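You operate a simulated robot arm through the tools that you are given. There is no shell and no other tool. Be economical: measure what you need, move in short steps, check, and stop when the job is done.

You are at the controls of a simulated two-armed robot. One attempt, no reset.

TASK
Time the flow cup into the grey-banded beaker and press the result.
Fine: timer on and zeroed, stopper up till it runs dry, then down; 8-11 s is good; press once; timer off.

It is judged by the outcome, as a careful person would: the job done as asked, and still so three seconds after it is handed in. It fails if anything else is knocked over, pushed out of place, dropped, spilled or broken. A push-on lid holds only when it is set on centred and level and pressed home; a screw cap is set on level and turned clockwise until tight.

THE ROBOT
Two 7-joint arms with fingered hands on one trunk, on a base that drives. Base frame: it is fixed to the floor where the robot stands at the start and does not move with it; the origin is under the middle of the robot, x ahead of it, y to its left, z up; the surface under the hand at the start is at about z = 850. Units: mm, rad, N and s.
The left shoulder is at the start at [30, 136, 1205], the right one opposite. Places, roughly: blue result button [600, 100, 900]; flow cup [800, -200, 1000]; flow cup stopper [800, -200, 1100]; green result button [600, 100, 900]; orange result button [600, 0, 900]; timer power button [600, -200, 900]; timer screen [600, -300, 900]; timer zero button [600, -200, 900]. Payload 5 kg a hand.
Tool frame (each hand has its own): the origin (TCP) lies between the finger pads and is the grasp point; the fingertips stand 42 mm ahead of it; z points along the fingers, y is the line along which they close. Largest opening 208 mm; the body of the gripper starts 119 mm behind the TCP. The gripper is a hand of 4 fingers: y runs from the thumb to the fingers, the wrist lies at [0, 0, -332] in the tool frame, and closing takes about 1.5 s.
Orientation is that of the tool frame in the base frame, as a unit quaternion [x, y, z, w]. With the fingers straight down and closing along the base's y, the tool's x points along the base's -x, its y along +y and its z along -z.

THE INTERFACE
- The arms move only by the tool nudge_tool. It takes "left_targets", "right_targets" or both (then of equal length, played together; a hand with none holds still); each is a list that holds one entry, the list of rows, each a list of 7 numbers: the shift along the base's x, y, z in mm, then the turn, a rotation vector about the base's x, y, z in rad, then the opening, from 0 (shut) to 1 (fully open). In form: [[[dx, dy, dz, ax, ay, az, gripper], ...]]. A call has 1 to 10 rows; each row is the pose to reach, as a shift and turn from the pose commanded when the call began. Rows are played at 5 a second. More than 50 mm and 0.15 rad between two rows, or a gripper value outside its range, and nothing of the call is played. Where a pose cannot be reached the arm comes as near as it can. A force on the tool above 40 N (or 10 N above the force at the start of the call, whichever is more), or a blocked arm, ends the call early, and 0.2 s more pass. The fingers move at their own pace (about 72 mm/s each) and stop on an object; they squeeze with about 27 N. The grip force told is the motor's: it shows also when the fingers shut on nothing. Time passes only in rows, and 0.2 s behind the last, so rows that repeat a pose let the fingers close. It gives the time, the measured TCP pose, the force on the tool (base axes), the opening and the grip force at its end, in the units of the frame above (readings bear some noise), with the torque about the TCP (base axes, N m) and any sound that the robot's microphone picked up, and new pictures: "pictures" is both (left out), scene, wrist or none (wrist: the cameras of the hands that moved).
- Cameras (640 x 400 px; columns grow to the right, rows downward): "scene" is now at [45.7, 4, 1927]; the picture's right is [0.03, -1.00, 0.00], its down [-0.78, -0.03, -0.62] and it looks along [0.62, 0.02, -0.78] (base axes); focal length 285 px, centre (320, 200). "left" rides on the left gripper at [-101, 0, -145] in its tool frame; the picture's right is [0.00, -1.00, 0.00], its down [0.82, 0.00, -0.57] and it looks along [0.57, 0.00, 0.82] (tool axes); focal length 261 px, centre (320, 200). "right" rides on the right gripper at [101, 0, -145] in its tool frame; the picture's right is [0.00, 1.00, 0.00], its down [-0.82, 0.00, -0.57] and it looks along [-0.57, 0.00, 0.82] (tool axes); focal length 261 px, centre (320, 200). There is no depth. A picture from a camera that has moved, and an enlarged one, comes with that camera's place and axes in the base frame and with its lens.
- move_column(by): slides the trunk up (or, below 0, down) by that many mm; the arms and the scene camera ride with it, the base frame stays. It gives what a move gives, with no picture.
- base_move(legs): drives the robot by 1 to 6 legs, each [ahead, left, turn to the left] in mm, mm and rad, along the robot's own axes; the way and the turn of a leg run together, so that a leg with both is an arc; at most 1500 mm and 3.142 rad a leg. The arms and the cameras ride along, it lands a little off, and it stops where it bumps. It gives what a move gives, and a new picture of the scene camera.
- set_grasp(shape, hand): the hand has 4 fingers and takes this shape, open, in about a second: jaw (thumb against the fingers, like two jaws); tri (thumb and two fingers); tip (a fingertip pinch); poke (one finger out to press); point (the index stretched); flat (the hand flat); cup (the hand cupped); fist (a fist). The gripper value then closes the fingers along that shape, each until it touches; the sizes above hold for jaw. It gives what a move gives, with no picture.
- pan_tilt(pan, tilt): turns the head with the scene camera to pan (to the left, within 2.496 rad either way) and tilt (down, from -0.506 to 1.204), counted from straight ahead of the robot. It gives what a move gives, and a new picture of the scene camera.
- enlarge(camera, box): a new picture of the part [left, top, right, bottom] of that camera's present view, enlarged. It takes no simulated time.
- finish_job(): hands the job in; it is judged then, once.

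Go step by step. Nothing tells you exact positions but the pictures and the camera data: compare them with the known pose of the tool, close in by small moves and look again before you grip or let go. The budget is 120 turns and 260 pictures, counting those below and the enlarged ones. Unless the task says otherwise, let go and move clear before handing in, and close with one line.

The tools are called as a command line: name --argument value ..., lists and objects as JSON in quotes. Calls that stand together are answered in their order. nudge_tool: Moves the arms, as the interface text tells. Its arguments: {"type":"object","properties":{"left_targets":{"type":"array","items":{"type":"array","items":{"type":"array","items":{"type":"number"}}}},"right_targets":{"type":"array","items":{"type":"array","items":{"type":"array","items":{"type":"number"}}}},"pictures":{"type":"string","enum":["both","scene","wrist","none"]}},"required":[]} The other tools are called the same way: move_column (by) slides the trunk up or down; set_grasp (shape, hand) gives the hand a shape; base_move (legs) drives the base; pan_tilt (pan, tilt) turns the head that bears the scene camera; enlarge (camera, box) takes an enlarged picture of a part of a camera's view; finish_job () hands the job in.

At the start:

```text
time_s: 0.0
left_ee_pos: [686.3, 158.5, 1284.1]
left_ee_rot: [0.0, 1.0, -0.001, 0.0]
left_ft_force: [-0.9, -0.5, -1.3]
left_moment: [0.01, -0.03, -0.03]
left_finger_gap: 207.9
left_gripper_force: 0.1
left_shape: jaw
right_ee_pos: [577.8, -299.1, 1283.2]
right_ee_rot: [0.0, 1.0, 0.0, -0.001]
right_ft_force: [0.5, 0.7, -0.3]
right_moment: [0.04, 0.0, 0.01]
right_finger_gap: 207.9
right_gripper_force: 0.0
right_shape: jaw
trunk travel left (down, up): [-225.0, 265.0]
robot x, y, heading: [0.6, 1.0, 0.001]
head pan, tilt: [0.035, 0.899]
```

scene: 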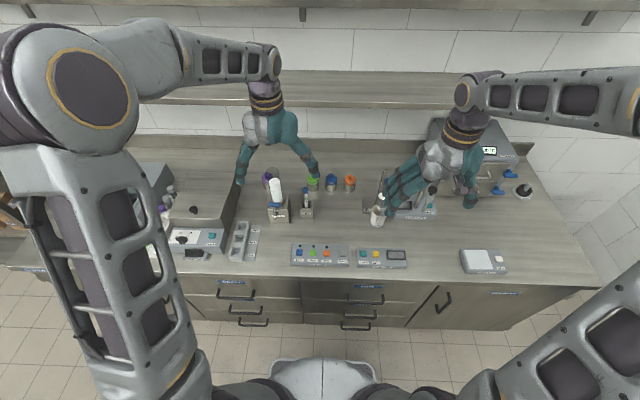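
right: 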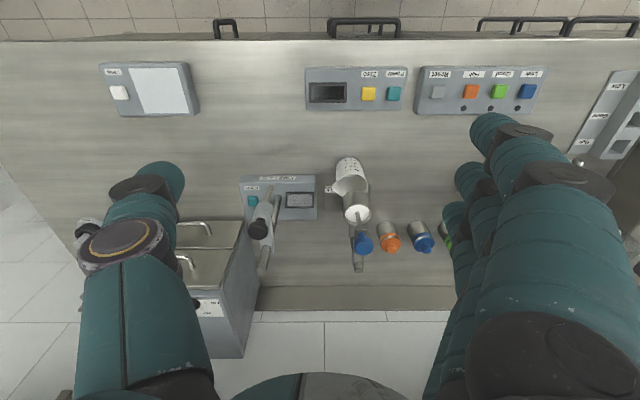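
left: 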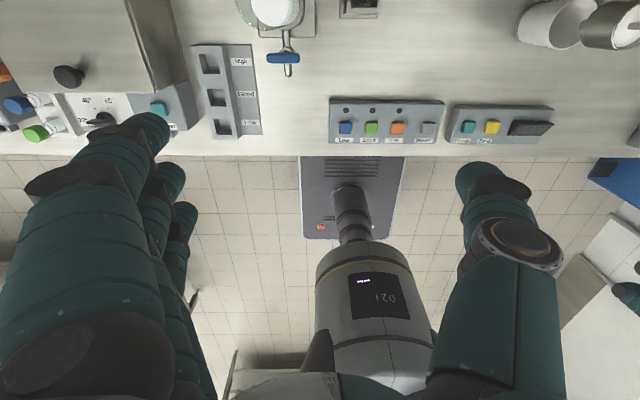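

I see a timer box (teal power, yellow zero), a result box (blue/green/orange/grey), and a cup stand behind. I'll enlarge the views to find the flow cup and its stopper.

enlarge --camera "right" --box '[230, 140, 470, 290]'

enlarge --camera "right" --box '[290, 50, 560, 130]'

enlarge --camera "scene" --box '[230, 150, 550, 280]'

```text
2.67 times, centred on (350, 215) of right
camera zoom: at [477.7, -299.1, 1427.8], right [0.0, 1.0, 0.0], down [0.82, 0.0, 0.57], along [0.57, 0.0, -0.82], focal length 695 px, centre (240, 160)
```

zoom: 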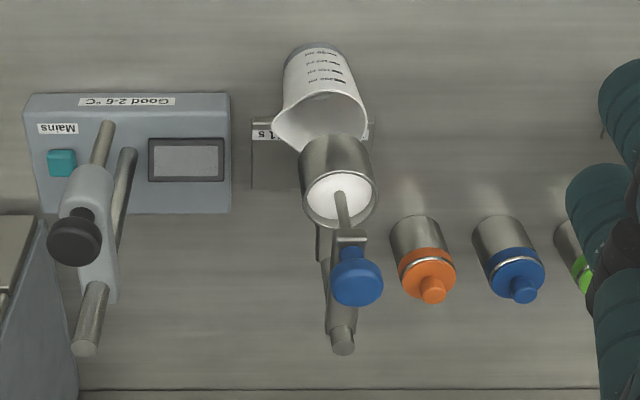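

```text
2.37 times, centred on (425, 90) of right
camera zoom: at [477.7, -299.1, 1427.8], right [0.0, 1.0, 0.0], down [0.82, 0.0, 0.57], along [0.57, 0.0, -0.82], focal length 618 px, centre (71, 461)
```

zoom: 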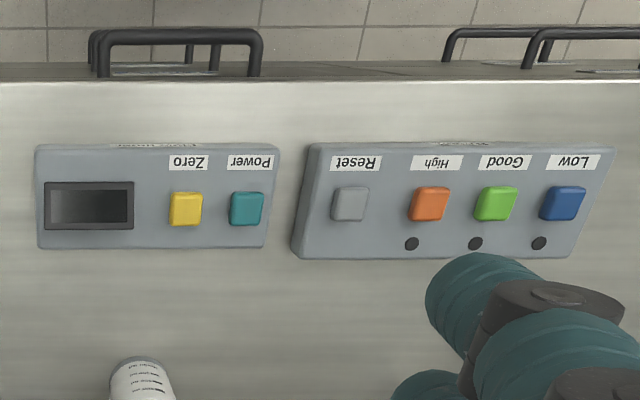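

```text
2.00 times, centred on (390, 215) of scene
camera zoom: at [45.7, 4.0, 1927.0], right [0.03, -1.0, 0.0], down [-0.78, -0.03, -0.62], along [0.62, 0.02, -0.78], focal length 570 px, centre (180, 170)
```

zoom: 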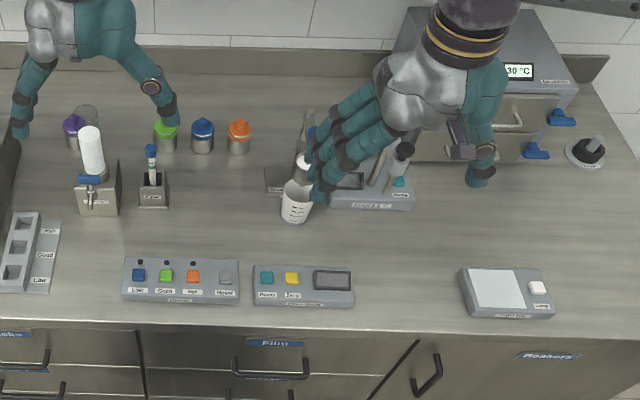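

The flow cup seems to stand near [800,-222], with a blue stopper knob and the beaker under it. I'll clear the right hand aside and shape the left hand for pressing.

nudge_tool --right_targets '[[[0, -50, 0, 0, 0, 0, 1], [0, -100, 0, 0, 0, 0, 1], [-40, -130, 0, 0, 0, 0, 1], [-80, -130, -40, 0, 0, 0, 1], [-120, -130, -80, 0, 0, 0, 1], [-150, -100, -120, 0, 0, 0, 1], [-150, -60, -150, 0, 0, 0, 1], [-150, -20, -150, 0, 0, 0, 1], [-150, 20, -150, 0, 0, 0, 1], [-150, 60, -150, 0, 0, 0, 1]]]'

set_grasp --shape "poke" --hand "left"

```text
refused: row 4 steps farther than a row can; nothing moved
```

```text
time_s: 0.9
left_ee_pos: [686.5, 158.8, 1284.6]
left_ee_rot: [0.0, 1.0, 0.0, 0.0]
left_ft_force: [-0.3, -0.1, 0.6]
left_moment: [0.01, 0.03, -0.05]
left_finger_gap: 0.0
left_gripper_force: 0.0
left_shape: poke
right_ee_pos: [578.8, -298.9, 1283.6]
right_ee_rot: [0.0, 1.0, 0.0, 0.001]
right_ft_force: [0.4, 0.3, 0.3]
right_moment: [0.0, -0.02, -0.04]
right_finger_gap: 207.9
right_gripper_force: 0.1
right_shape: jaw
trunk travel left (down, up): [-225.0, 265.0]
robot x, y, heading: [1.6, -0.6, 0.008]
head pan, tilt: [0.035, 0.899]
```

The step limit was too tight; I'll repeat with smaller steps, bringing the right hand back toward the robot and in line with the cup.

nudge_tool --right_targets '[[[-35, 8, -30, 0, 0, 0, 1], [-70, 16, -60, 0, 0, 0, 1], [-100, 24, -95, 0, 0, 0, 1], [-130, 32, -130, 0, 0, 0, 1], [-150, 50, -160, 0, 0, 0, 1], [-150, 70, -190, 0, 0, 0, 1]]]'

```text
time_s: 2.3
left_ee_pos: [687.8, 159.9, 1283.0]
left_ee_rot: [0.0, 1.0, 0.0, -0.001]
left_ft_force: [0.4, 0.5, -0.8]
left_moment: [-0.05, 0.11, -0.03]
left_finger_gap: 0.2
left_gripper_force: 0.0
left_shape: poke
right_ee_pos: [430.5, -226.9, 1096.3]
right_ee_rot: [0.001, 1.0, 0.0, -0.001]
right_ft_force: [1.8, -0.1, 0.2]
right_moment: [-0.05, 0.1, -0.01]
right_finger_gap: 208.2
right_gripper_force: 0.1
right_shape: jaw
trunk travel left (down, up): [-225.0, 265.0]
robot x, y, heading: [-1.7, 0.8, -0.006]
head pan, tilt: [0.035, 0.899]
camera scene: at [48.4, 4.5, 1926.8], right [0.03, -1.0, 0.0], down [-0.78, -0.03, -0.62], along [0.62, 0.02, -0.78], focal length 285 px, centre (320, 200)
camera right: at [329.9, -226.9, 1240.5], right [0.01, 1.0, 0.0], down [0.82, 0.0, 0.57], along [0.57, 0.0, -0.82], focal length 261 px, centre (320, 200)
```

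scene: 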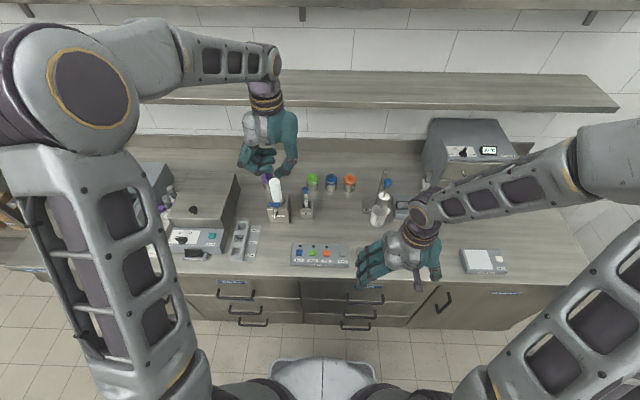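
right: 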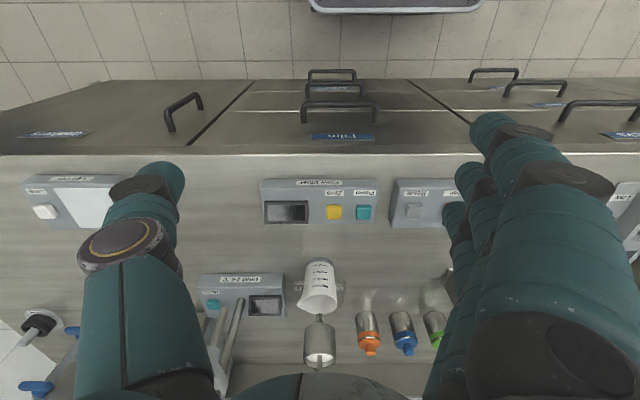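

enlarge --camera "scene" --box '[340, 160, 440, 240]'

enlarge --camera "right" --box '[190, 160, 470, 380]'

```text
5.00 times, centred on (390, 200) of scene
camera zoom: at [48.4, 4.5, 1926.8], right [0.03, -1.0, 0.0], down [-0.78, -0.03, -0.62], along [0.62, 0.02, -0.78], focal length 1425 px, centre (-30, 200)
```

zoom: 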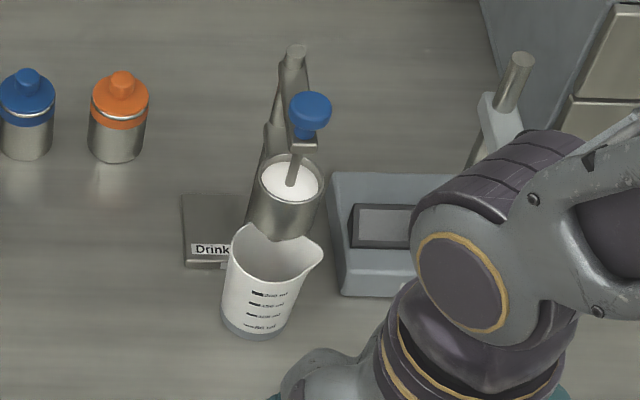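

```text
1.82 times, centred on (330, 270) of right
camera zoom: at [329.9, -226.9, 1240.5], right [0.01, 1.0, 0.0], down [0.82, 0.0, 0.57], along [0.57, 0.0, -0.82], focal length 474 px, centre (302, 73)
```

zoom: 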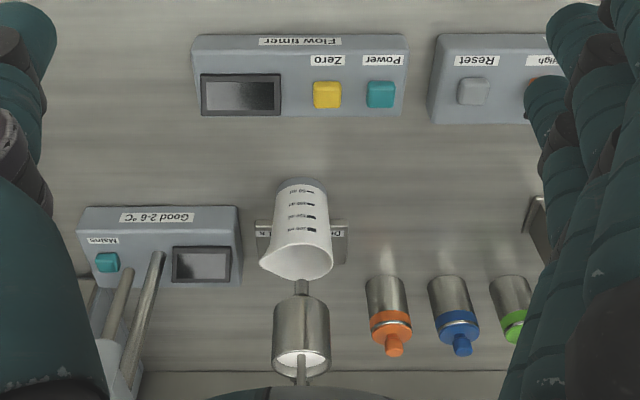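

Both views agree: the cup centre is near [782,-229], rim about z 1040, stopper knob near z 1120, and the grey-banded beaker is beneath. The timer's Power is near [604,-151] and Zero near [604,-203]. I'll use the right hand as a poker first.

set_grasp --shape "poke" --hand "right"

nudge_tool --right_targets '[[[40, 20, 0, 0, 0, 0, 0], [80, 40, 0, 0, 0, 0, 0], [120, 60, 0, 0, 0, 0, 0], [150, 76, 0, 0, 0, 0, 0], [170, 76, -30, 0, 0, 0, 0], [170, 76, -60, 0, 0, 0, 0]]]'

```text
time_s: 3.2
left_ee_pos: [685.8, 159.5, 1284.9]
left_ee_rot: [0.0, 1.0, -0.001, 0.0]
left_ft_force: [-0.3, 0.4, 0.3]
left_moment: [0.0, 0.03, -0.01]
left_finger_gap: 0.1
left_gripper_force: 0.0
left_shape: poke
right_ee_pos: [428.6, -226.5, 1096.4]
right_ee_rot: [-0.001, 1.0, 0.0, 0.0]
right_ft_force: [1.2, -0.5, 1.4]
right_moment: [0.02, 0.05, 0.01]
right_finger_gap: 0.1
right_gripper_force: 0.1
right_shape: poke
trunk travel left (down, up): [-225.0, 265.0]
robot x, y, heading: [0.0, -3.5, -0.004]
head pan, tilt: [0.035, 0.899]
```

```text
time_s: 4.6
left_ee_pos: [687.3, 159.8, 1283.7]
left_ee_rot: [0.001, 1.0, 0.0, 0.0]
left_ft_force: [0.2, 0.7, 0.5]
left_moment: [-0.04, 0.02, 0.02]
left_finger_gap: 0.0
left_gripper_force: 0.0
left_shape: poke
right_ee_pos: [602.3, -151.9, 1032.3]
right_ee_rot: [0.001, 1.0, 0.0, 0.0]
right_ft_force: [-0.7, 0.8, -0.2]
right_moment: [-0.04, 0.06, -0.01]
right_finger_gap: 0.0
right_gripper_force: 0.0
right_shape: poke
trunk travel left (down, up): [-225.0, 265.0]
robot x, y, heading: [-2.0, -0.2, 0.002]
head pan, tilt: [0.035, 0.899]
camera scene: at [46.2, 4.5, 1926.9], right [0.03, -1.0, 0.0], down [-0.78, -0.03, -0.62], along [0.62, 0.02, -0.78], focal length 285 px, centre (320, 200)
camera right: at [502.0, -151.1, 1177.3], right [0.0, 1.0, 0.0], down [0.82, 0.0, 0.57], along [0.57, 0.0, -0.82], focal length 261 px, centre (320, 200)
```

scene: 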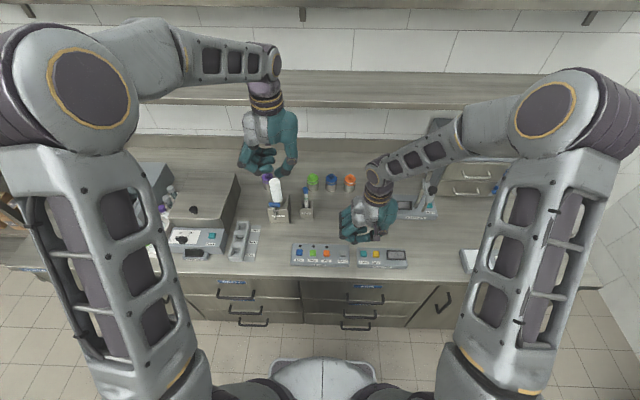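
right: 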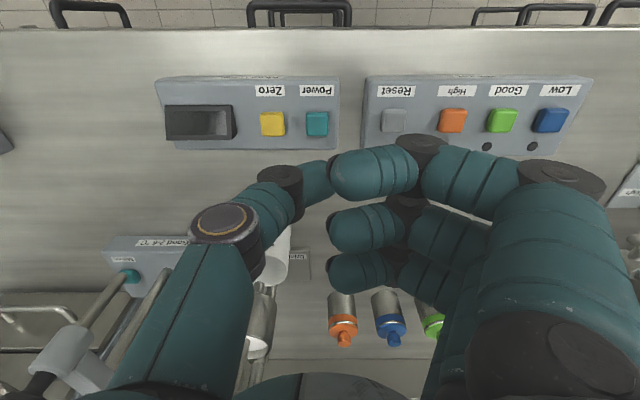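

With the gripper value at 0 the poke finger has curled in; I'll open the value to 1 to see the finger stretched.

nudge_tool --right_targets '[[[0, 0, 0, 0, 0, 0, 1], [0, 0, 0, 0, 0, 0, 1], [0, 0, 0, 0, 0, 0, 1], [0, 0, 0, 0, 0, 0, 1], [0, 0, 0, 0, 0, 0, 1], [0, 0, 0, 0, 0, 0, 1]]]'

enlarge --camera "scene" --box '[310, 180, 450, 280]'

```text
time_s: 6.0
left_ee_pos: [686.2, 159.9, 1284.6]
left_ee_rot: [-0.001, 1.0, 0.0, 0.001]
left_ft_force: [0.1, 1.2, -0.2]
left_moment: [0.06, 0.01, -0.01]
left_finger_gap: 0.0
left_gripper_force: 0.0
left_shape: poke
right_ee_pos: [602.0, -150.8, 1033.0]
right_ee_rot: [-0.001, 1.0, 0.001, -0.001]
right_ft_force: [0.5, -0.4, -0.4]
right_moment: [-0.02, 0.01, 0.02]
right_finger_gap: 0.1
right_gripper_force: 0.0
right_shape: poke
trunk travel left (down, up): [-225.0, 265.0]
robot x, y, heading: [4.3, -2.0, -0.001]
head pan, tilt: [0.035, 0.899]
camera scene: at [45.8, 4.1, 1927.0], right [0.03, -1.0, 0.0], down [-0.78, -0.03, -0.62], along [0.62, 0.02, -0.78], focal length 285 px, centre (320, 200)
camera right: at [501.2, -151.7, 1177.4], right [0.0, 1.0, 0.0], down [0.82, 0.0, 0.57], along [0.57, 0.0, -0.82], focal length 261 px, centre (320, 200)
```

scene: 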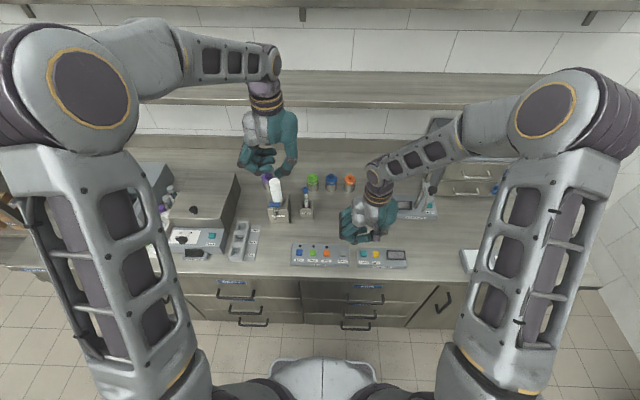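
right: 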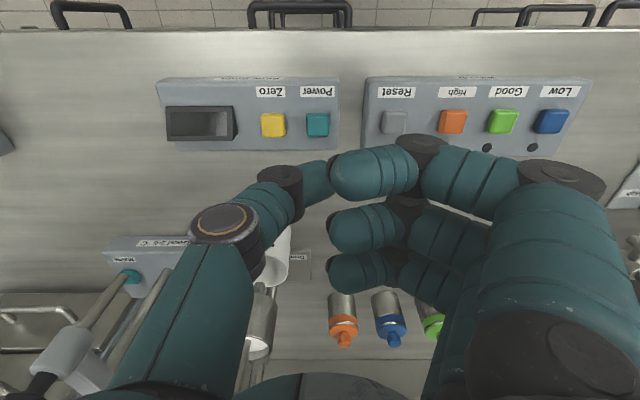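

```text
4.00 times, centred on (380, 230) of scene
camera zoom: at [45.8, 4.1, 1927.0], right [0.03, -1.0, 0.0], down [-0.78, -0.03, -0.62], along [0.62, 0.02, -0.78], focal length 1140 px, centre (80, 80)
```

zoom: 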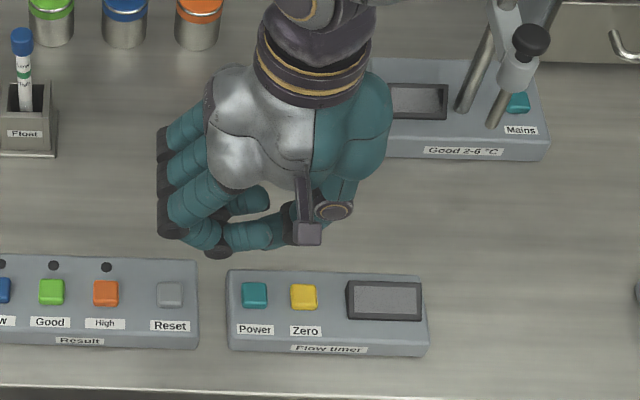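

The poke shape seems to pinch index against thumb rather than stand out. I'll try "point" to see the index stretched.

set_grasp --shape "point" --hand "right"

enlarge --camera "right" --box '[0, 0, 640, 400]'

enlarge --camera "scene" --box '[310, 180, 450, 280]'

```text
time_s: 6.9
left_ee_pos: [685.2, 158.6, 1285.7]
left_ee_rot: [0.0, 1.0, 0.0, 0.0]
left_ft_force: [-0.5, 0.6, -0.1]
left_moment: [0.02, 0.0, -0.01]
left_finger_gap: 0.0
left_gripper_force: 0.0
left_shape: poke
right_ee_pos: [602.3, -151.6, 1033.4]
right_ee_rot: [0.0, 1.0, 0.0, 0.0]
right_ft_force: [-0.6, 0.2, 1.0]
right_moment: [-0.04, 0.02, 0.0]
right_finger_gap: 201.4
right_gripper_force: 0.2
right_shape: point
trunk travel left (down, up): [-225.0, 265.0]
robot x, y, heading: [1.4, 0.2, -0.003]
head pan, tilt: [0.035, 0.899]
```

```text
1.00 times, centred on (320, 200) of right (not enlarged: the box is as wide or as high as the picture)
camera zoom: at [501.2, -151.7, 1177.4], right [0.0, 1.0, 0.0], down [0.82, 0.0, 0.57], along [0.57, 0.0, -0.82], focal length 261 px, centre (320, 200)
```

zoom: 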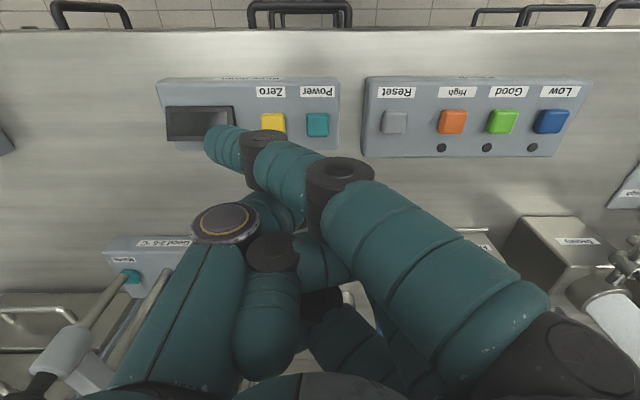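

```text
4.00 times, centred on (380, 230) of scene
camera zoom: at [45.8, 4.0, 1927.0], right [0.03, -1.0, 0.0], down [-0.78, -0.03, -0.62], along [0.62, 0.02, -0.78], focal length 1140 px, centre (80, 80)
```

zoom: 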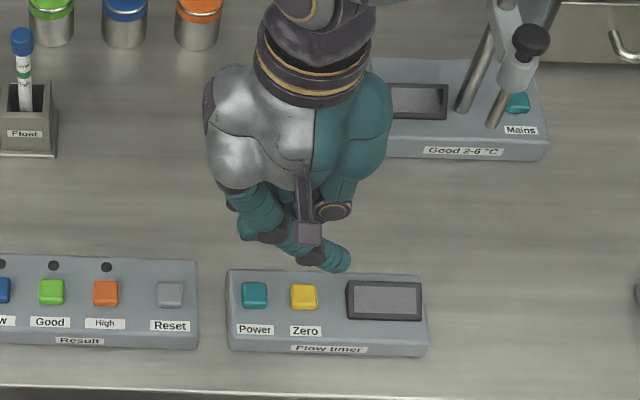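

The index now stretches diagonally toward the thumb side. I'll look at the left hand, which is in poke, for comparison.

enlarge --camera "scene" --box '[220, 100, 330, 190]'

enlarge --camera "left" --box '[0, 0, 640, 400]'

```text
4.44 times, centred on (275, 145) of scene
camera zoom: at [45.8, 4.0, 1927.0], right [0.03, -1.0, 0.0], down [-0.78, -0.03, -0.62], along [0.62, 0.02, -0.78], focal length 1266 px, centre (520, 444)
```

zoom: 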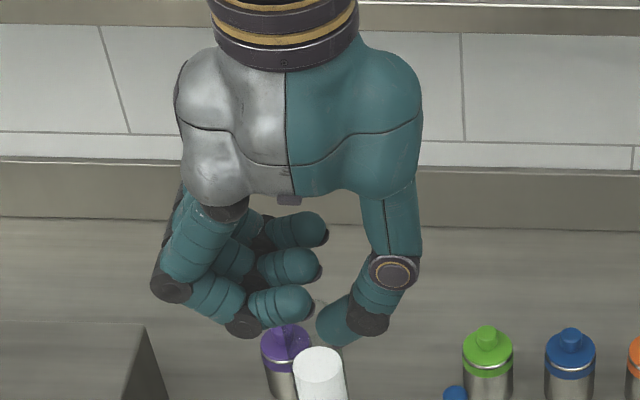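

```text
1.00 times, centred on (320, 200) of left (not enlarged: the box is as wide or as high as the picture)
camera zoom: at [785.9, 160.1, 1429.5], right [0.0, -1.0, 0.0], down [-0.82, 0.0, 0.57], along [-0.57, 0.0, -0.82], focal length 261 px, centre (320, 200)
```

zoom: 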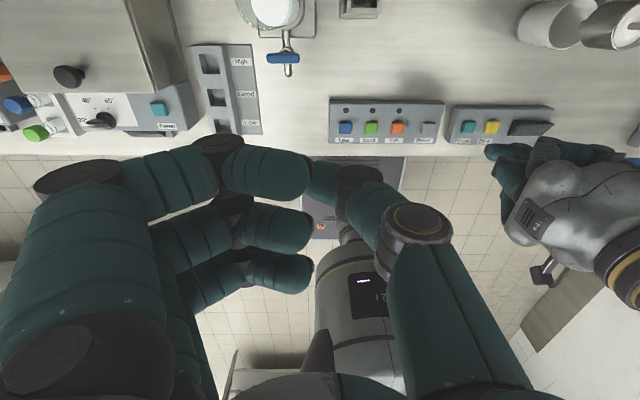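

In poke the thumb points down as the lone tip, about 40 mm below the TCP and slightly to the robot side. I'll return the right hand to poke and check with the left camera.

set_grasp --shape "poke" --hand "right"

enlarge --camera "left" --box '[420, 80, 640, 230]'

enlarge --camera "right" --box '[200, 90, 440, 240]'

```text
time_s: 7.8
left_ee_pos: [686.3, 159.4, 1284.9]
left_ee_rot: [0.0, 1.0, 0.0, 0.0]
left_ft_force: [-0.3, 0.1, -0.2]
left_moment: [0.03, 0.0, -0.01]
left_finger_gap: 0.0
left_gripper_force: 0.1
left_shape: poke
right_ee_pos: [603.1, -152.1, 1032.6]
right_ee_rot: [0.0, 1.0, 0.0, 0.001]
right_ft_force: [-0.9, 0.1, 0.4]
right_moment: [-0.02, 0.0, -0.02]
right_finger_gap: 0.0
right_gripper_force: 0.0
right_shape: poke
trunk travel left (down, up): [-225.0, 265.0]
robot x, y, heading: [3.2, -1.0, 0.003]
head pan, tilt: [0.035, 0.899]
```

```text
2.67 times, centred on (530, 155) of left
camera zoom: at [785.8, 160.1, 1429.6], right [0.0, -1.0, 0.0], down [-0.82, 0.0, 0.57], along [-0.57, 0.0, -0.82], focal length 695 px, centre (-240, 320)
```

zoom: 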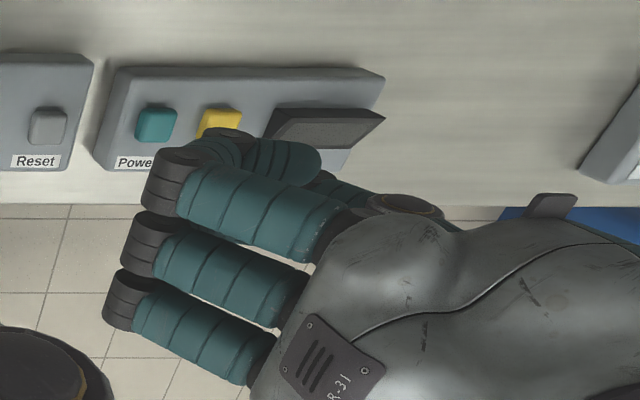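

```text
2.67 times, centred on (320, 165) of right
camera zoom: at [501.1, -151.8, 1177.4], right [0.0, 1.0, 0.0], down [0.82, 0.0, 0.57], along [0.57, 0.0, -0.82], focal length 695 px, centre (320, 293)
```

zoom: 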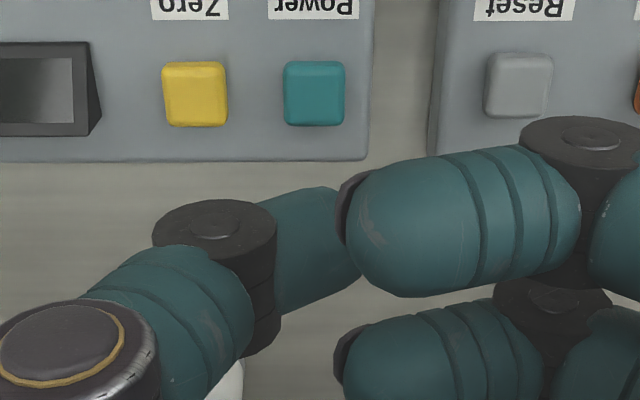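

The Power button resolves to about [599,-154,890] and Zero to [599,-204,890]. I'll tilt the hand so the curled fingers stay high, lower it, and look at where the tip sits.

nudge_tool --right_targets '[[[0, -5, -15, 0.1, 0, 0, 1], [0, -10, -30, 0.2, 0, 0, 1], [0, -15, -45, 0.3, 0, 0, 1], [0, -20, -60, 0.4, 0, 0, 1], [0, -20, -70, 0.4, 0, 0, 1]]]' --pictures "wrist"

enlarge --camera "left" --box '[420, 80, 640, 230]'

enlarge --camera "scene" --box '[310, 190, 450, 280]'

```text
time_s: 9.0
left_ee_pos: [686.4, 161.4, 1283.4]
left_ee_rot: [0.0, 1.0, 0.0, 0.0]
left_ft_force: [-0.7, 1.3, -0.7]
left_moment: [-0.1, -0.01, 0.03]
left_finger_gap: 0.0
left_gripper_force: 0.1
left_shape: poke
right_ee_pos: [600.1, -170.9, 963.8]
right_ee_rot: [0.0, 0.98, 0.198, 0.0]
right_ft_force: [-0.2, 0.4, -0.6]
right_moment: [-0.15, 0.05, 0.02]
right_finger_gap: 0.0
right_gripper_force: 0.0
right_shape: poke
trunk travel left (down, up): [-225.0, 265.0]
robot x, y, heading: [-0.8, 0.9, -0.0]
head pan, tilt: [0.035, 0.899]
camera right: at [498.8, -227.1, 1097.1], right [0.0, 0.92, 0.39], down [0.82, -0.23, 0.53], along [0.57, 0.32, -0.76], focal length 261 px, centre (320, 200)
```

right: 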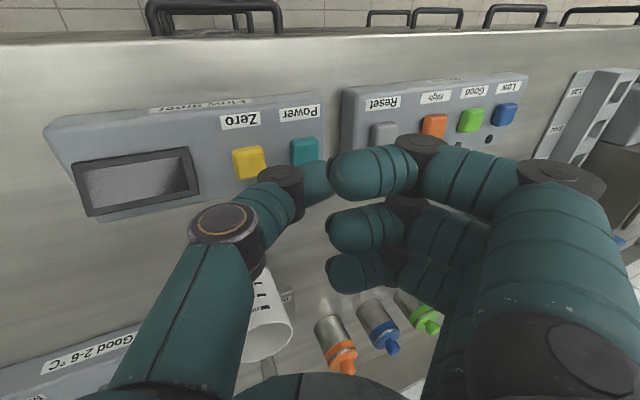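

```text
2.67 times, centred on (530, 155) of left
camera zoom: at [786.0, 162.3, 1429.2], right [0.01, -1.0, 0.0], down [-0.82, 0.0, 0.57], along [-0.57, 0.0, -0.82], focal length 695 px, centre (-240, 320)
```

zoom: 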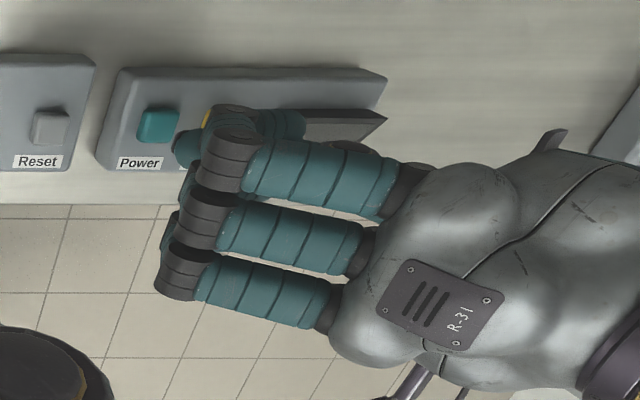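

```text
4.44 times, centred on (380, 235) of scene
camera zoom: at [46.0, 6.2, 1927.0], right [0.04, -1.0, 0.0], down [-0.78, -0.03, -0.62], along [0.62, 0.02, -0.78], focal length 1266 px, centre (53, 44)
```

zoom: 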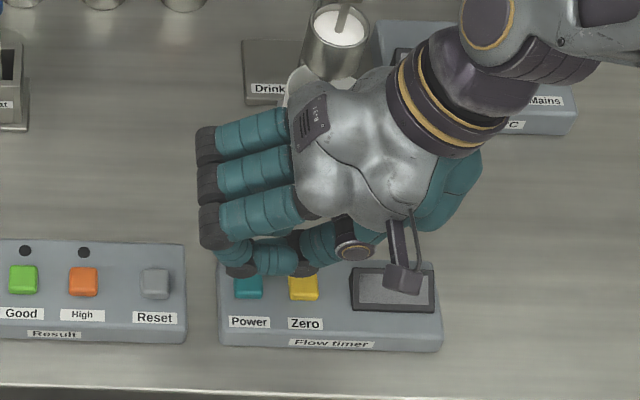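

The tip resolves to about [594,-152,928], right over Power. I'll lower it gently onto the button.

nudge_tool --right_targets '[[[3, -1, -10, 0, 0, 0, 1], [3, -1, -20, 0, 0, 0, 1], [3, -1, -28, 0, 0, 0, 1], [3, -1, -32, 0, 0, 0, 1]]]' --pictures "wrist"

enlarge --camera "left" --box '[420, 80, 640, 230]'

enlarge --camera "scene" --box '[310, 190, 450, 280]'

```text
time_s: 10.0
left_ee_pos: [684.9, 159.0, 1284.9]
left_ee_rot: [0.0, 1.0, -0.001, 0.0]
left_ft_force: [0.6, 0.0, -0.3]
left_moment: [0.02, 0.0, -0.02]
left_finger_gap: 0.1
left_gripper_force: 0.0
left_shape: poke
right_ee_pos: [602.6, -173.0, 931.5]
right_ee_rot: [-0.001, 0.98, 0.198, 0.001]
right_ft_force: [0.6, -0.4, 3.0]
right_moment: [0.03, -0.02, -0.01]
right_finger_gap: 0.0
right_gripper_force: 0.2
right_shape: poke
trunk travel left (down, up): [-225.0, 265.0]
robot x, y, heading: [-0.9, -1.3, 0.0]
head pan, tilt: [0.035, 0.899]
heard: click
camera right: at [500.8, -229.8, 1064.7], right [0.0, 0.92, 0.39], down [0.82, -0.23, 0.53], along [0.57, 0.32, -0.76], focal length 261 px, centre (320, 200)
```

right: 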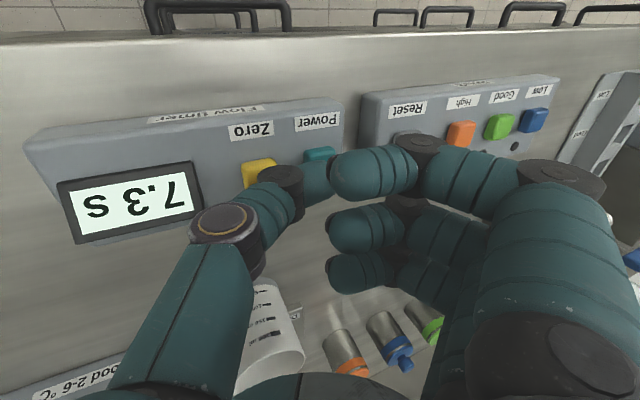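

```text
2.67 times, centred on (530, 155) of left
camera zoom: at [785.6, 160.3, 1429.7], right [0.0, -1.0, 0.0], down [-0.82, 0.0, 0.57], along [-0.57, 0.0, -0.82], focal length 695 px, centre (-240, 320)
```

zoom: 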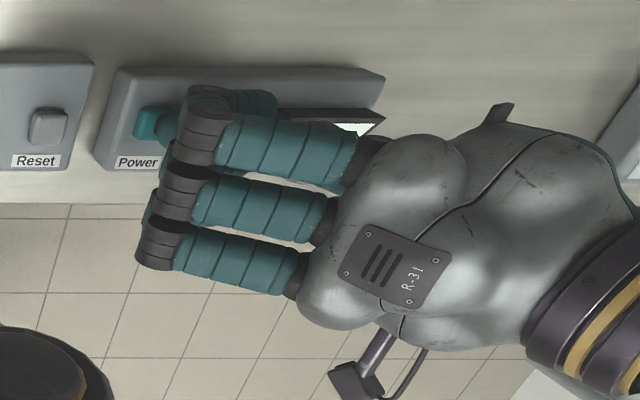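

```text
4.44 times, centred on (380, 235) of scene
camera zoom: at [45.4, 4.2, 1927.0], right [0.04, -1.0, 0.0], down [-0.78, -0.03, -0.62], along [0.62, 0.02, -0.78], focal length 1266 px, centre (53, 44)
```

zoom: 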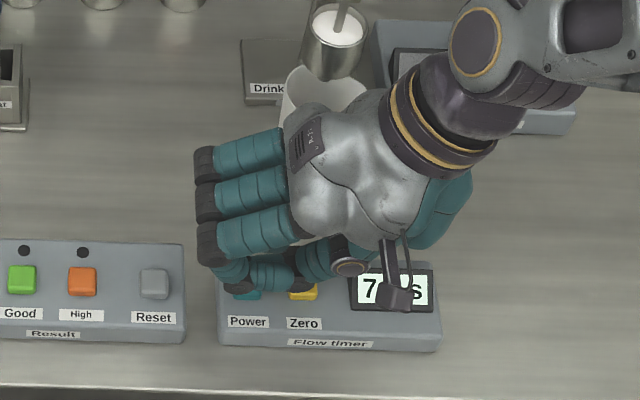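

A click: the timer is on, showing a stale 7.3 s. Now I rise, go 50 mm to the right, and press Zero the same way.

nudge_tool --right_targets '[[[0, 0, 15, 0, 0, 0, 1], [0, 0, 28, 0, 0, 0, 1], [0, -25, 28, 0, 0, 0, 1], [0, -50, 28, 0, 0, 0, 1], [0, -50, 15, 0, 0, 0, 1], [0, -50, 5, 0, 0, 0, 1], [0, -50, 0, 0, 0, 0, 1]]]' --pictures "wrist"

```text
time_s: 11.6
left_ee_pos: [684.7, 158.1, 1285.5]
left_ee_rot: [0.0, 1.0, 0.0, 0.0]
left_ft_force: [-0.4, 0.1, -0.3]
left_moment: [-0.01, -0.02, -0.03]
left_finger_gap: 0.0
left_gripper_force: 0.1
left_shape: poke
right_ee_pos: [599.5, -225.3, 933.4]
right_ee_rot: [0.0, 0.98, 0.199, 0.001]
right_ft_force: [-4.9, -3.2, 11.8]
right_moment: [-0.4, 0.04, -0.15]
right_finger_gap: 0.0
right_gripper_force: 0.1
right_shape: poke
trunk travel left (down, up): [-225.0, 265.0]
robot x, y, heading: [-1.2, 0.7, 0.001]
head pan, tilt: [0.035, 0.899]
camera right: at [499.7, -281.6, 1066.6], right [0.0, 0.92, 0.39], down [0.82, -0.23, 0.53], along [0.57, 0.32, -0.76], focal length 261 px, centre (320, 200)
```

right: 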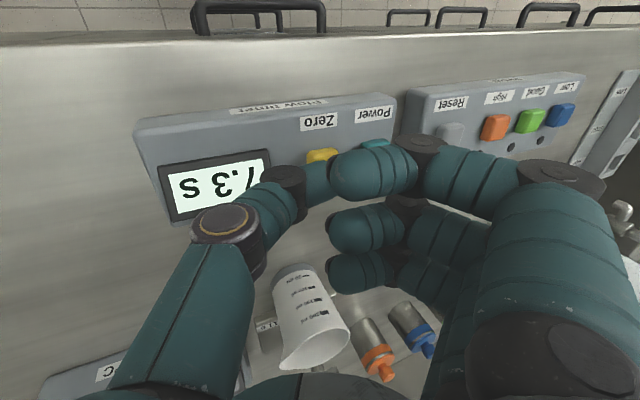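

No click, and sideways force: the thumb's knuckle is probably touching the raised screen frame. I'll lift off, turn the hand about vertical so the thumb comes from the robot side, and re-aim.

nudge_tool --right_targets '[[[0, 0, 20, 0, 0, 0, 1], [0, 0, 40, 0, 0, 0, 1], [-3, 0, 50, 0, 0, -0.15, 1], [-6, 1, 50, 0, 0, -0.3, 1], [-9, 2, 50, 0, 0, -0.45, 1], [-12, 3, 50, 0, 0, -0.6, 1], [-14, 4, 50, 0, 0, -0.75, 1], [-16, 4, 50, 0, 0, -0.9, 1]]]' --pictures "both"

enlarge --camera "left" --box '[420, 80, 640, 230]'

enlarge --camera "scene" --box '[310, 190, 450, 280]'

```text
time_s: 13.4
left_ee_pos: [685.3, 160.2, 1284.8]
left_ee_rot: [0.0, 1.0, 0.0, -0.001]
left_ft_force: [-0.7, 0.2, 0.0]
left_moment: [-0.1, -0.01, 0.0]
left_finger_gap: 0.0
left_gripper_force: 0.1
left_shape: poke
right_ee_pos: [586.5, -219.9, 982.7]
right_ee_rot: [0.428, 0.882, 0.178, 0.087]
right_ft_force: [0.1, 0.5, 0.3]
right_moment: [-0.05, 0.02, 0.02]
right_finger_gap: 0.0
right_gripper_force: 0.1
right_shape: poke
trunk travel left (down, up): [-225.0, 265.0]
robot x, y, heading: [-2.2, -1.0, -0.002]
head pan, tilt: [0.035, 0.899]
camera scene: at [45.4, 5.4, 1927.0], right [0.03, -1.0, 0.0], down [-0.78, -0.03, -0.62], along [0.62, 0.02, -0.78], focal length 285 px, centre (320, 200)
camera right: at [478.7, -175.5, 1114.7], right [0.73, 0.57, 0.39], down [0.33, -0.78, 0.53], along [0.6, -0.25, -0.76], focal length 261 px, centre (320, 200)
```

scene: 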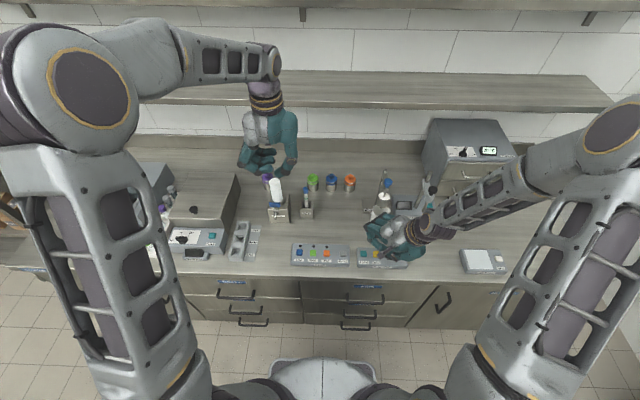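
right: 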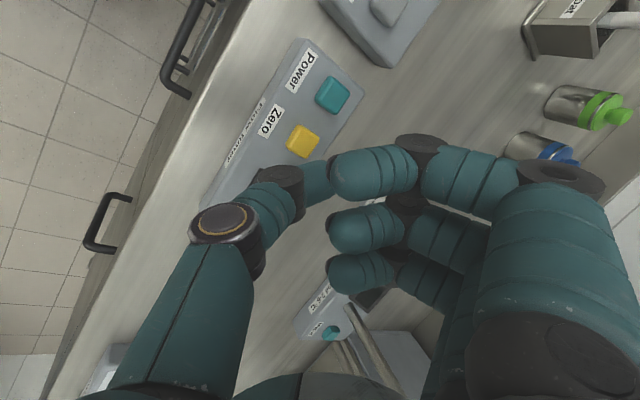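

```text
2.67 times, centred on (530, 155) of left
camera zoom: at [785.6, 161.3, 1429.5], right [0.0, -1.0, 0.0], down [-0.82, 0.0, 0.57], along [-0.57, 0.0, -0.82], focal length 695 px, centre (-240, 320)
```

zoom: 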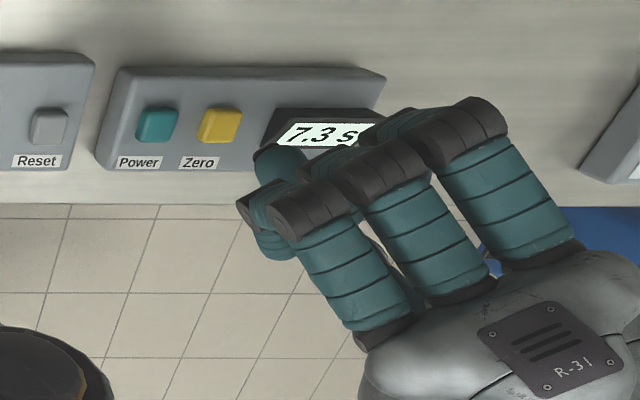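

```text
4.44 times, centred on (380, 235) of scene
camera zoom: at [45.4, 5.4, 1927.0], right [0.03, -1.0, 0.0], down [-0.78, -0.03, -0.62], along [0.62, 0.02, -0.78], focal length 1266 px, centre (53, 44)
```

zoom: 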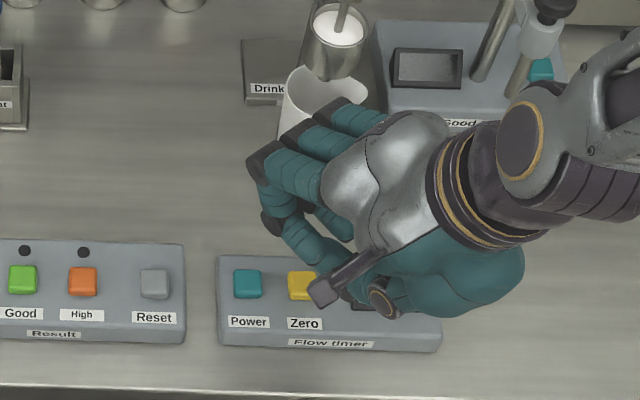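

The tip now hangs about over Zero, with the thumb clear of the screen. I'll descend and check partway.

nudge_tool --right_targets '[[[0, 0, -15, 0, 0, 0, 1], [0, 0, -30, 0, 0, 0, 1], [0, 0, -38, 0, 0, 0, 1]]]' --pictures "wrist"

enlarge --camera "left" --box '[440, 90, 580, 180]'

```text
time_s: 14.2
left_ee_pos: [685.4, 159.8, 1284.0]
left_ee_rot: [0.0, 1.0, 0.0, -0.001]
left_ft_force: [0.4, -0.5, 0.7]
left_moment: [0.02, -0.01, -0.01]
left_finger_gap: 0.0
left_gripper_force: 0.1
left_shape: poke
right_ee_pos: [585.3, -219.0, 942.2]
right_ee_rot: [0.426, 0.882, 0.179, 0.086]
right_ft_force: [0.3, 0.2, 0.7]
right_moment: [-0.05, 0.03, 0.02]
right_finger_gap: 0.0
right_gripper_force: 0.0
right_shape: poke
trunk travel left (down, up): [-225.0, 265.0]
robot x, y, heading: [-3.4, -0.8, -0.001]
head pan, tilt: [0.035, 0.899]
camera right: at [478.9, -175.8, 1076.3], right [0.72, 0.57, 0.39], down [0.33, -0.78, 0.52], along [0.6, -0.25, -0.76], focal length 261 px, centre (320, 200)
```

right: 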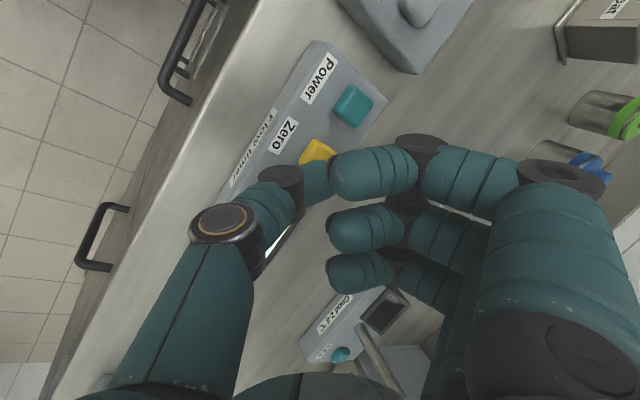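

```text
4.44 times, centred on (510, 135) of left
camera zoom: at [786.0, 160.0, 1429.5], right [0.0, -1.0, 0.0], down [-0.82, 0.0, 0.57], along [-0.57, 0.0, -0.82], focal length 1158 px, centre (-524, 489)
```

zoom: 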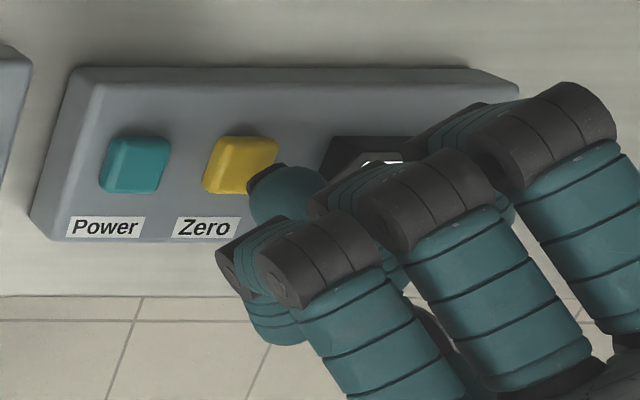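

The tip sits just beside the Zero centre; I'll shift 4 mm left and press.

nudge_tool --right_targets '[[[2, 4, -4, 0, 0, 0, 1], [2, 4, -9, 0, 0, 0, 1], [2, 4, -13, 0, 0, 0, 1]]]' --pictures "none"

enlarge --camera "left" --box '[440, 90, 580, 180]'

```text
time_s: 15.0
left_ee_pos: [685.1, 159.7, 1284.6]
left_ee_rot: [0.0, 1.0, 0.0, 0.0]
left_ft_force: [-0.1, -0.3, -0.5]
left_moment: [-0.04, 0.03, 0.05]
left_finger_gap: 0.0
left_gripper_force: 0.1
left_shape: poke
right_ee_pos: [589.0, -216.5, 930.2]
right_ee_rot: [0.426, 0.883, 0.178, 0.086]
right_ft_force: [-0.1, -0.5, 3.4]
right_moment: [0.01, -0.03, -0.01]
right_finger_gap: 0.1
right_gripper_force: 0.0
right_shape: poke
trunk travel left (down, up): [-225.0, 265.0]
robot x, y, heading: [-4.8, 4.2, -0.004]
head pan, tilt: [0.035, 0.899]
heard: click
```

```text
4.44 times, centred on (510, 135) of left
camera zoom: at [785.9, 160.4, 1429.5], right [0.0, -1.0, 0.0], down [-0.82, 0.0, 0.57], along [-0.57, 0.0, -0.82], focal length 1158 px, centre (-524, 489)
```

zoom: 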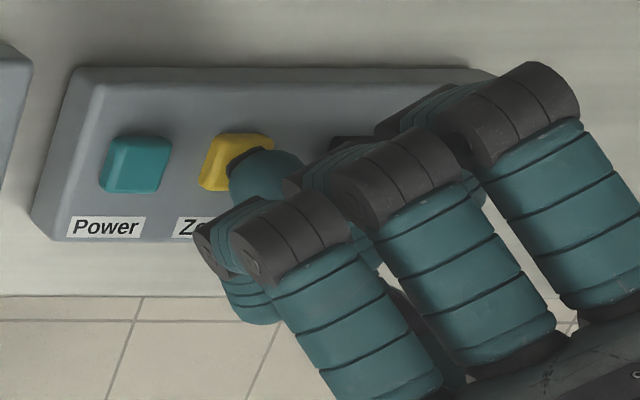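

Click again. I'll lift, undo the turn, and check the display.

nudge_tool --right_targets '[[[0, 0, 30, 0, 0, 0, 1], [-5, 0, 70, 0, 0, 0, 1], [-10, 0, 110, 0, 0, 0.15, 1], [-10, 0, 150, 0, 0, 0.3, 1], [-10, 0, 180, 0, 0, 0.45, 1], [-10, 0, 210, 0, 0, 0.6, 1], [-10, 0, 240, 0, 0, 0.75, 1], [-10, 0, 270, 0, 0, 0.9, 1]]]' --pictures "wrist"

enlarge --camera "scene" --box '[310, 190, 450, 280]'

nudge_tool --right_targets '[[[10, 0, 10, -0.13, 0, 0, 1], [20, 0, 20, -0.26, 0, 0, 1], [30, 0, 30, -0.4, 0, 0, 1]]]' --pictures "none"

set_grasp --shape "jaw" --hand "right"

```text
time_s: 16.8
left_ee_pos: [685.5, 159.3, 1285.7]
left_ee_rot: [0.0, 1.0, 0.0, -0.001]
left_ft_force: [-0.2, 0.4, -0.2]
left_moment: [-0.02, -0.05, -0.01]
left_finger_gap: 0.0
left_gripper_force: 0.0
left_shape: poke
right_ee_pos: [579.8, -217.8, 1201.6]
right_ee_rot: [0.0, 0.98, 0.199, 0.0]
right_ft_force: [-0.1, 0.6, -0.6]
right_moment: [-0.03, -0.04, -0.03]
right_finger_gap: 0.1
right_gripper_force: 0.0
right_shape: poke
trunk travel left (down, up): [-225.0, 265.0]
robot x, y, heading: [0.7, 0.9, 0.003]
head pan, tilt: [0.035, 0.899]
camera right: at [478.2, -274.4, 1334.3], right [0.0, 0.92, 0.39], down [0.82, -0.22, 0.53], along [0.57, 0.32, -0.76], focal length 261 px, centre (320, 200)
```

right: 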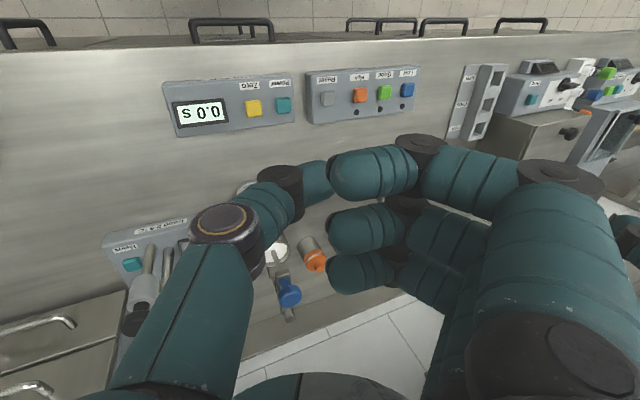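

```text
4.44 times, centred on (380, 235) of scene
camera zoom: at [45.2, 4.4, 1927.0], right [0.03, -1.0, 0.0], down [-0.78, -0.03, -0.62], along [0.62, 0.02, -0.78], focal length 1266 px, centre (53, 44)
```

zoom: 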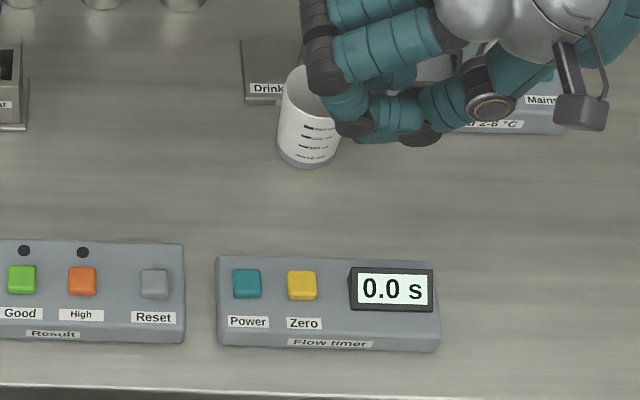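

```text
time_s: 17.6
left_ee_pos: [686.4, 160.6, 1284.7]
left_ee_rot: [0.001, 1.0, -0.001, -0.001]
left_ft_force: [0.5, 1.0, -0.4]
left_moment: [-0.25, 0.01, -0.03]
left_finger_gap: 0.0
left_gripper_force: 0.2
left_shape: poke
right_ee_pos: [608.9, -215.4, 1230.4]
right_ee_rot: [0.001, 1.0, -0.001, 0.0]
right_ft_force: [-0.5, 0.0, 0.1]
right_moment: [-0.08, 0.07, 0.04]
right_finger_gap: 0.0
right_gripper_force: 0.1
right_shape: poke
trunk travel left (down, up): [-225.0, 265.0]
robot x, y, heading: [1.0, 3.9, -0.002]
head pan, tilt: [0.035, 0.899]
```

```text
time_s: 18.5
left_ee_pos: [686.3, 159.1, 1284.9]
left_ee_rot: [0.0, 1.0, 0.0, 0.0]
left_ft_force: [0.1, 0.1, 0.3]
left_moment: [-0.03, 0.03, 0.0]
left_finger_gap: 0.2
left_gripper_force: 0.0
left_shape: poke
right_ee_pos: [609.3, -217.0, 1230.2]
right_ee_rot: [0.0, 1.0, 0.001, 0.0]
right_ft_force: [1.0, -0.2, -0.6]
right_moment: [-0.03, -0.01, 0.02]
right_finger_gap: 207.8
right_gripper_force: 0.0
right_shape: jaw
trunk travel left (down, up): [-225.0, 265.0]
robot x, y, heading: [1.7, 2.4, -0.002]
head pan, tilt: [0.035, 0.899]
```

The timer reads 0.0 s. Now the right hand is in jaw; I'll bring it over toward the stopper knob at height.

nudge_tool --right_targets '[[[40, -4, 0, 0, 0, 0, 1], [80, -8, 0, 0, 0, 0, 1], [110, -12, 0, 0, 0, 0, 1]]]'

enlarge --camera "right" --box '[210, 100, 430, 240]'

enlarge --camera "scene" --box '[330, 120, 450, 220]'

```text
time_s: 19.3
left_ee_pos: [687.6, 158.7, 1284.1]
left_ee_rot: [0.0, 1.0, 0.001, -0.001]
left_ft_force: [0.3, 0.9, -0.5]
left_moment: [-0.03, 0.1, -0.01]
left_finger_gap: 0.0
left_gripper_force: 0.0
left_shape: poke
right_ee_pos: [716.5, -226.8, 1229.0]
right_ee_rot: [0.0, 1.0, 0.001, 0.0]
right_ft_force: [0.7, 0.9, -0.1]
right_moment: [-0.01, 0.12, -0.01]
right_finger_gap: 208.1
right_gripper_force: 0.1
right_shape: jaw
trunk travel left (down, up): [-225.0, 265.0]
robot x, y, heading: [-0.8, -0.0, 0.003]
head pan, tilt: [0.035, 0.899]
camera scene: at [47.6, 4.2, 1926.9], right [0.03, -1.0, 0.0], down [-0.78, -0.03, -0.62], along [0.62, 0.02, -0.78], focal length 285 px, centre (320, 200)
camera right: at [616.0, -227.1, 1373.2], right [0.01, 1.0, 0.0], down [0.82, 0.0, 0.57], along [0.57, 0.0, -0.82], focal length 261 px, centre (320, 200)
```

scene: 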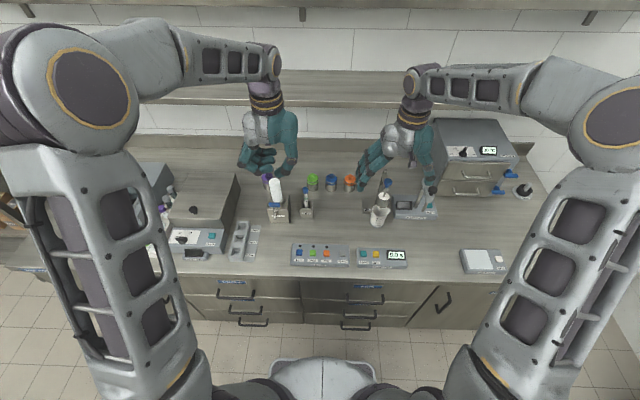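
right: 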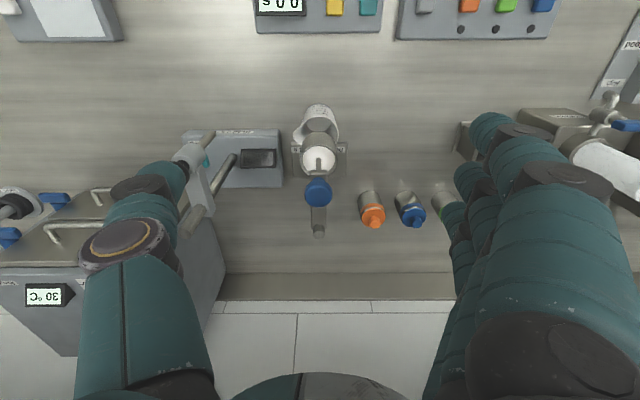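

```text
2.86 times, centred on (320, 170) of right
camera zoom: at [616.0, -227.1, 1373.2], right [0.01, 1.0, 0.0], down [0.82, 0.0, 0.57], along [0.57, 0.0, -0.82], focal length 745 px, centre (320, 286)
```

zoom: 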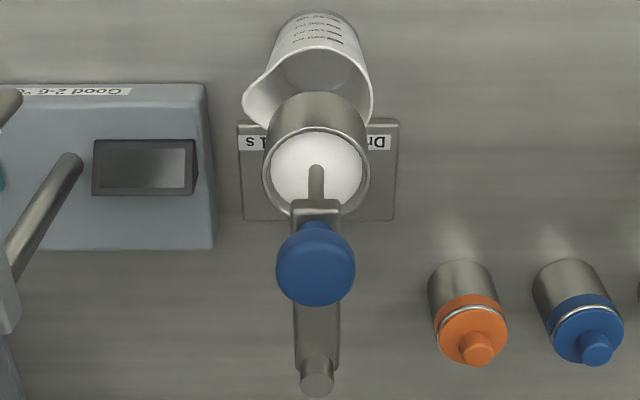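

```text
4.00 times, centred on (390, 170) of scene
camera zoom: at [47.6, 4.2, 1926.9], right [0.03, -1.0, 0.0], down [-0.78, -0.03, -0.62], along [0.62, 0.02, -0.78], focal length 1140 px, centre (40, 320)
```

zoom: 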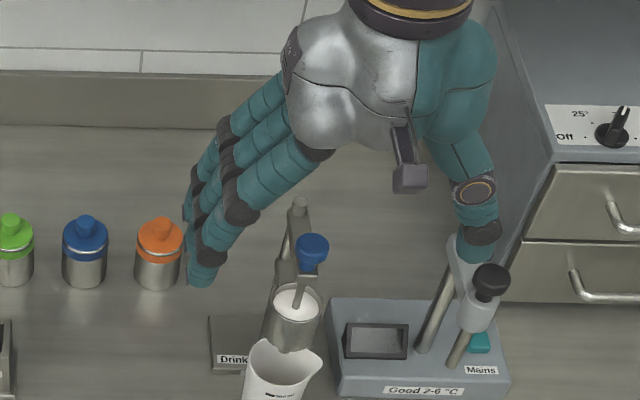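

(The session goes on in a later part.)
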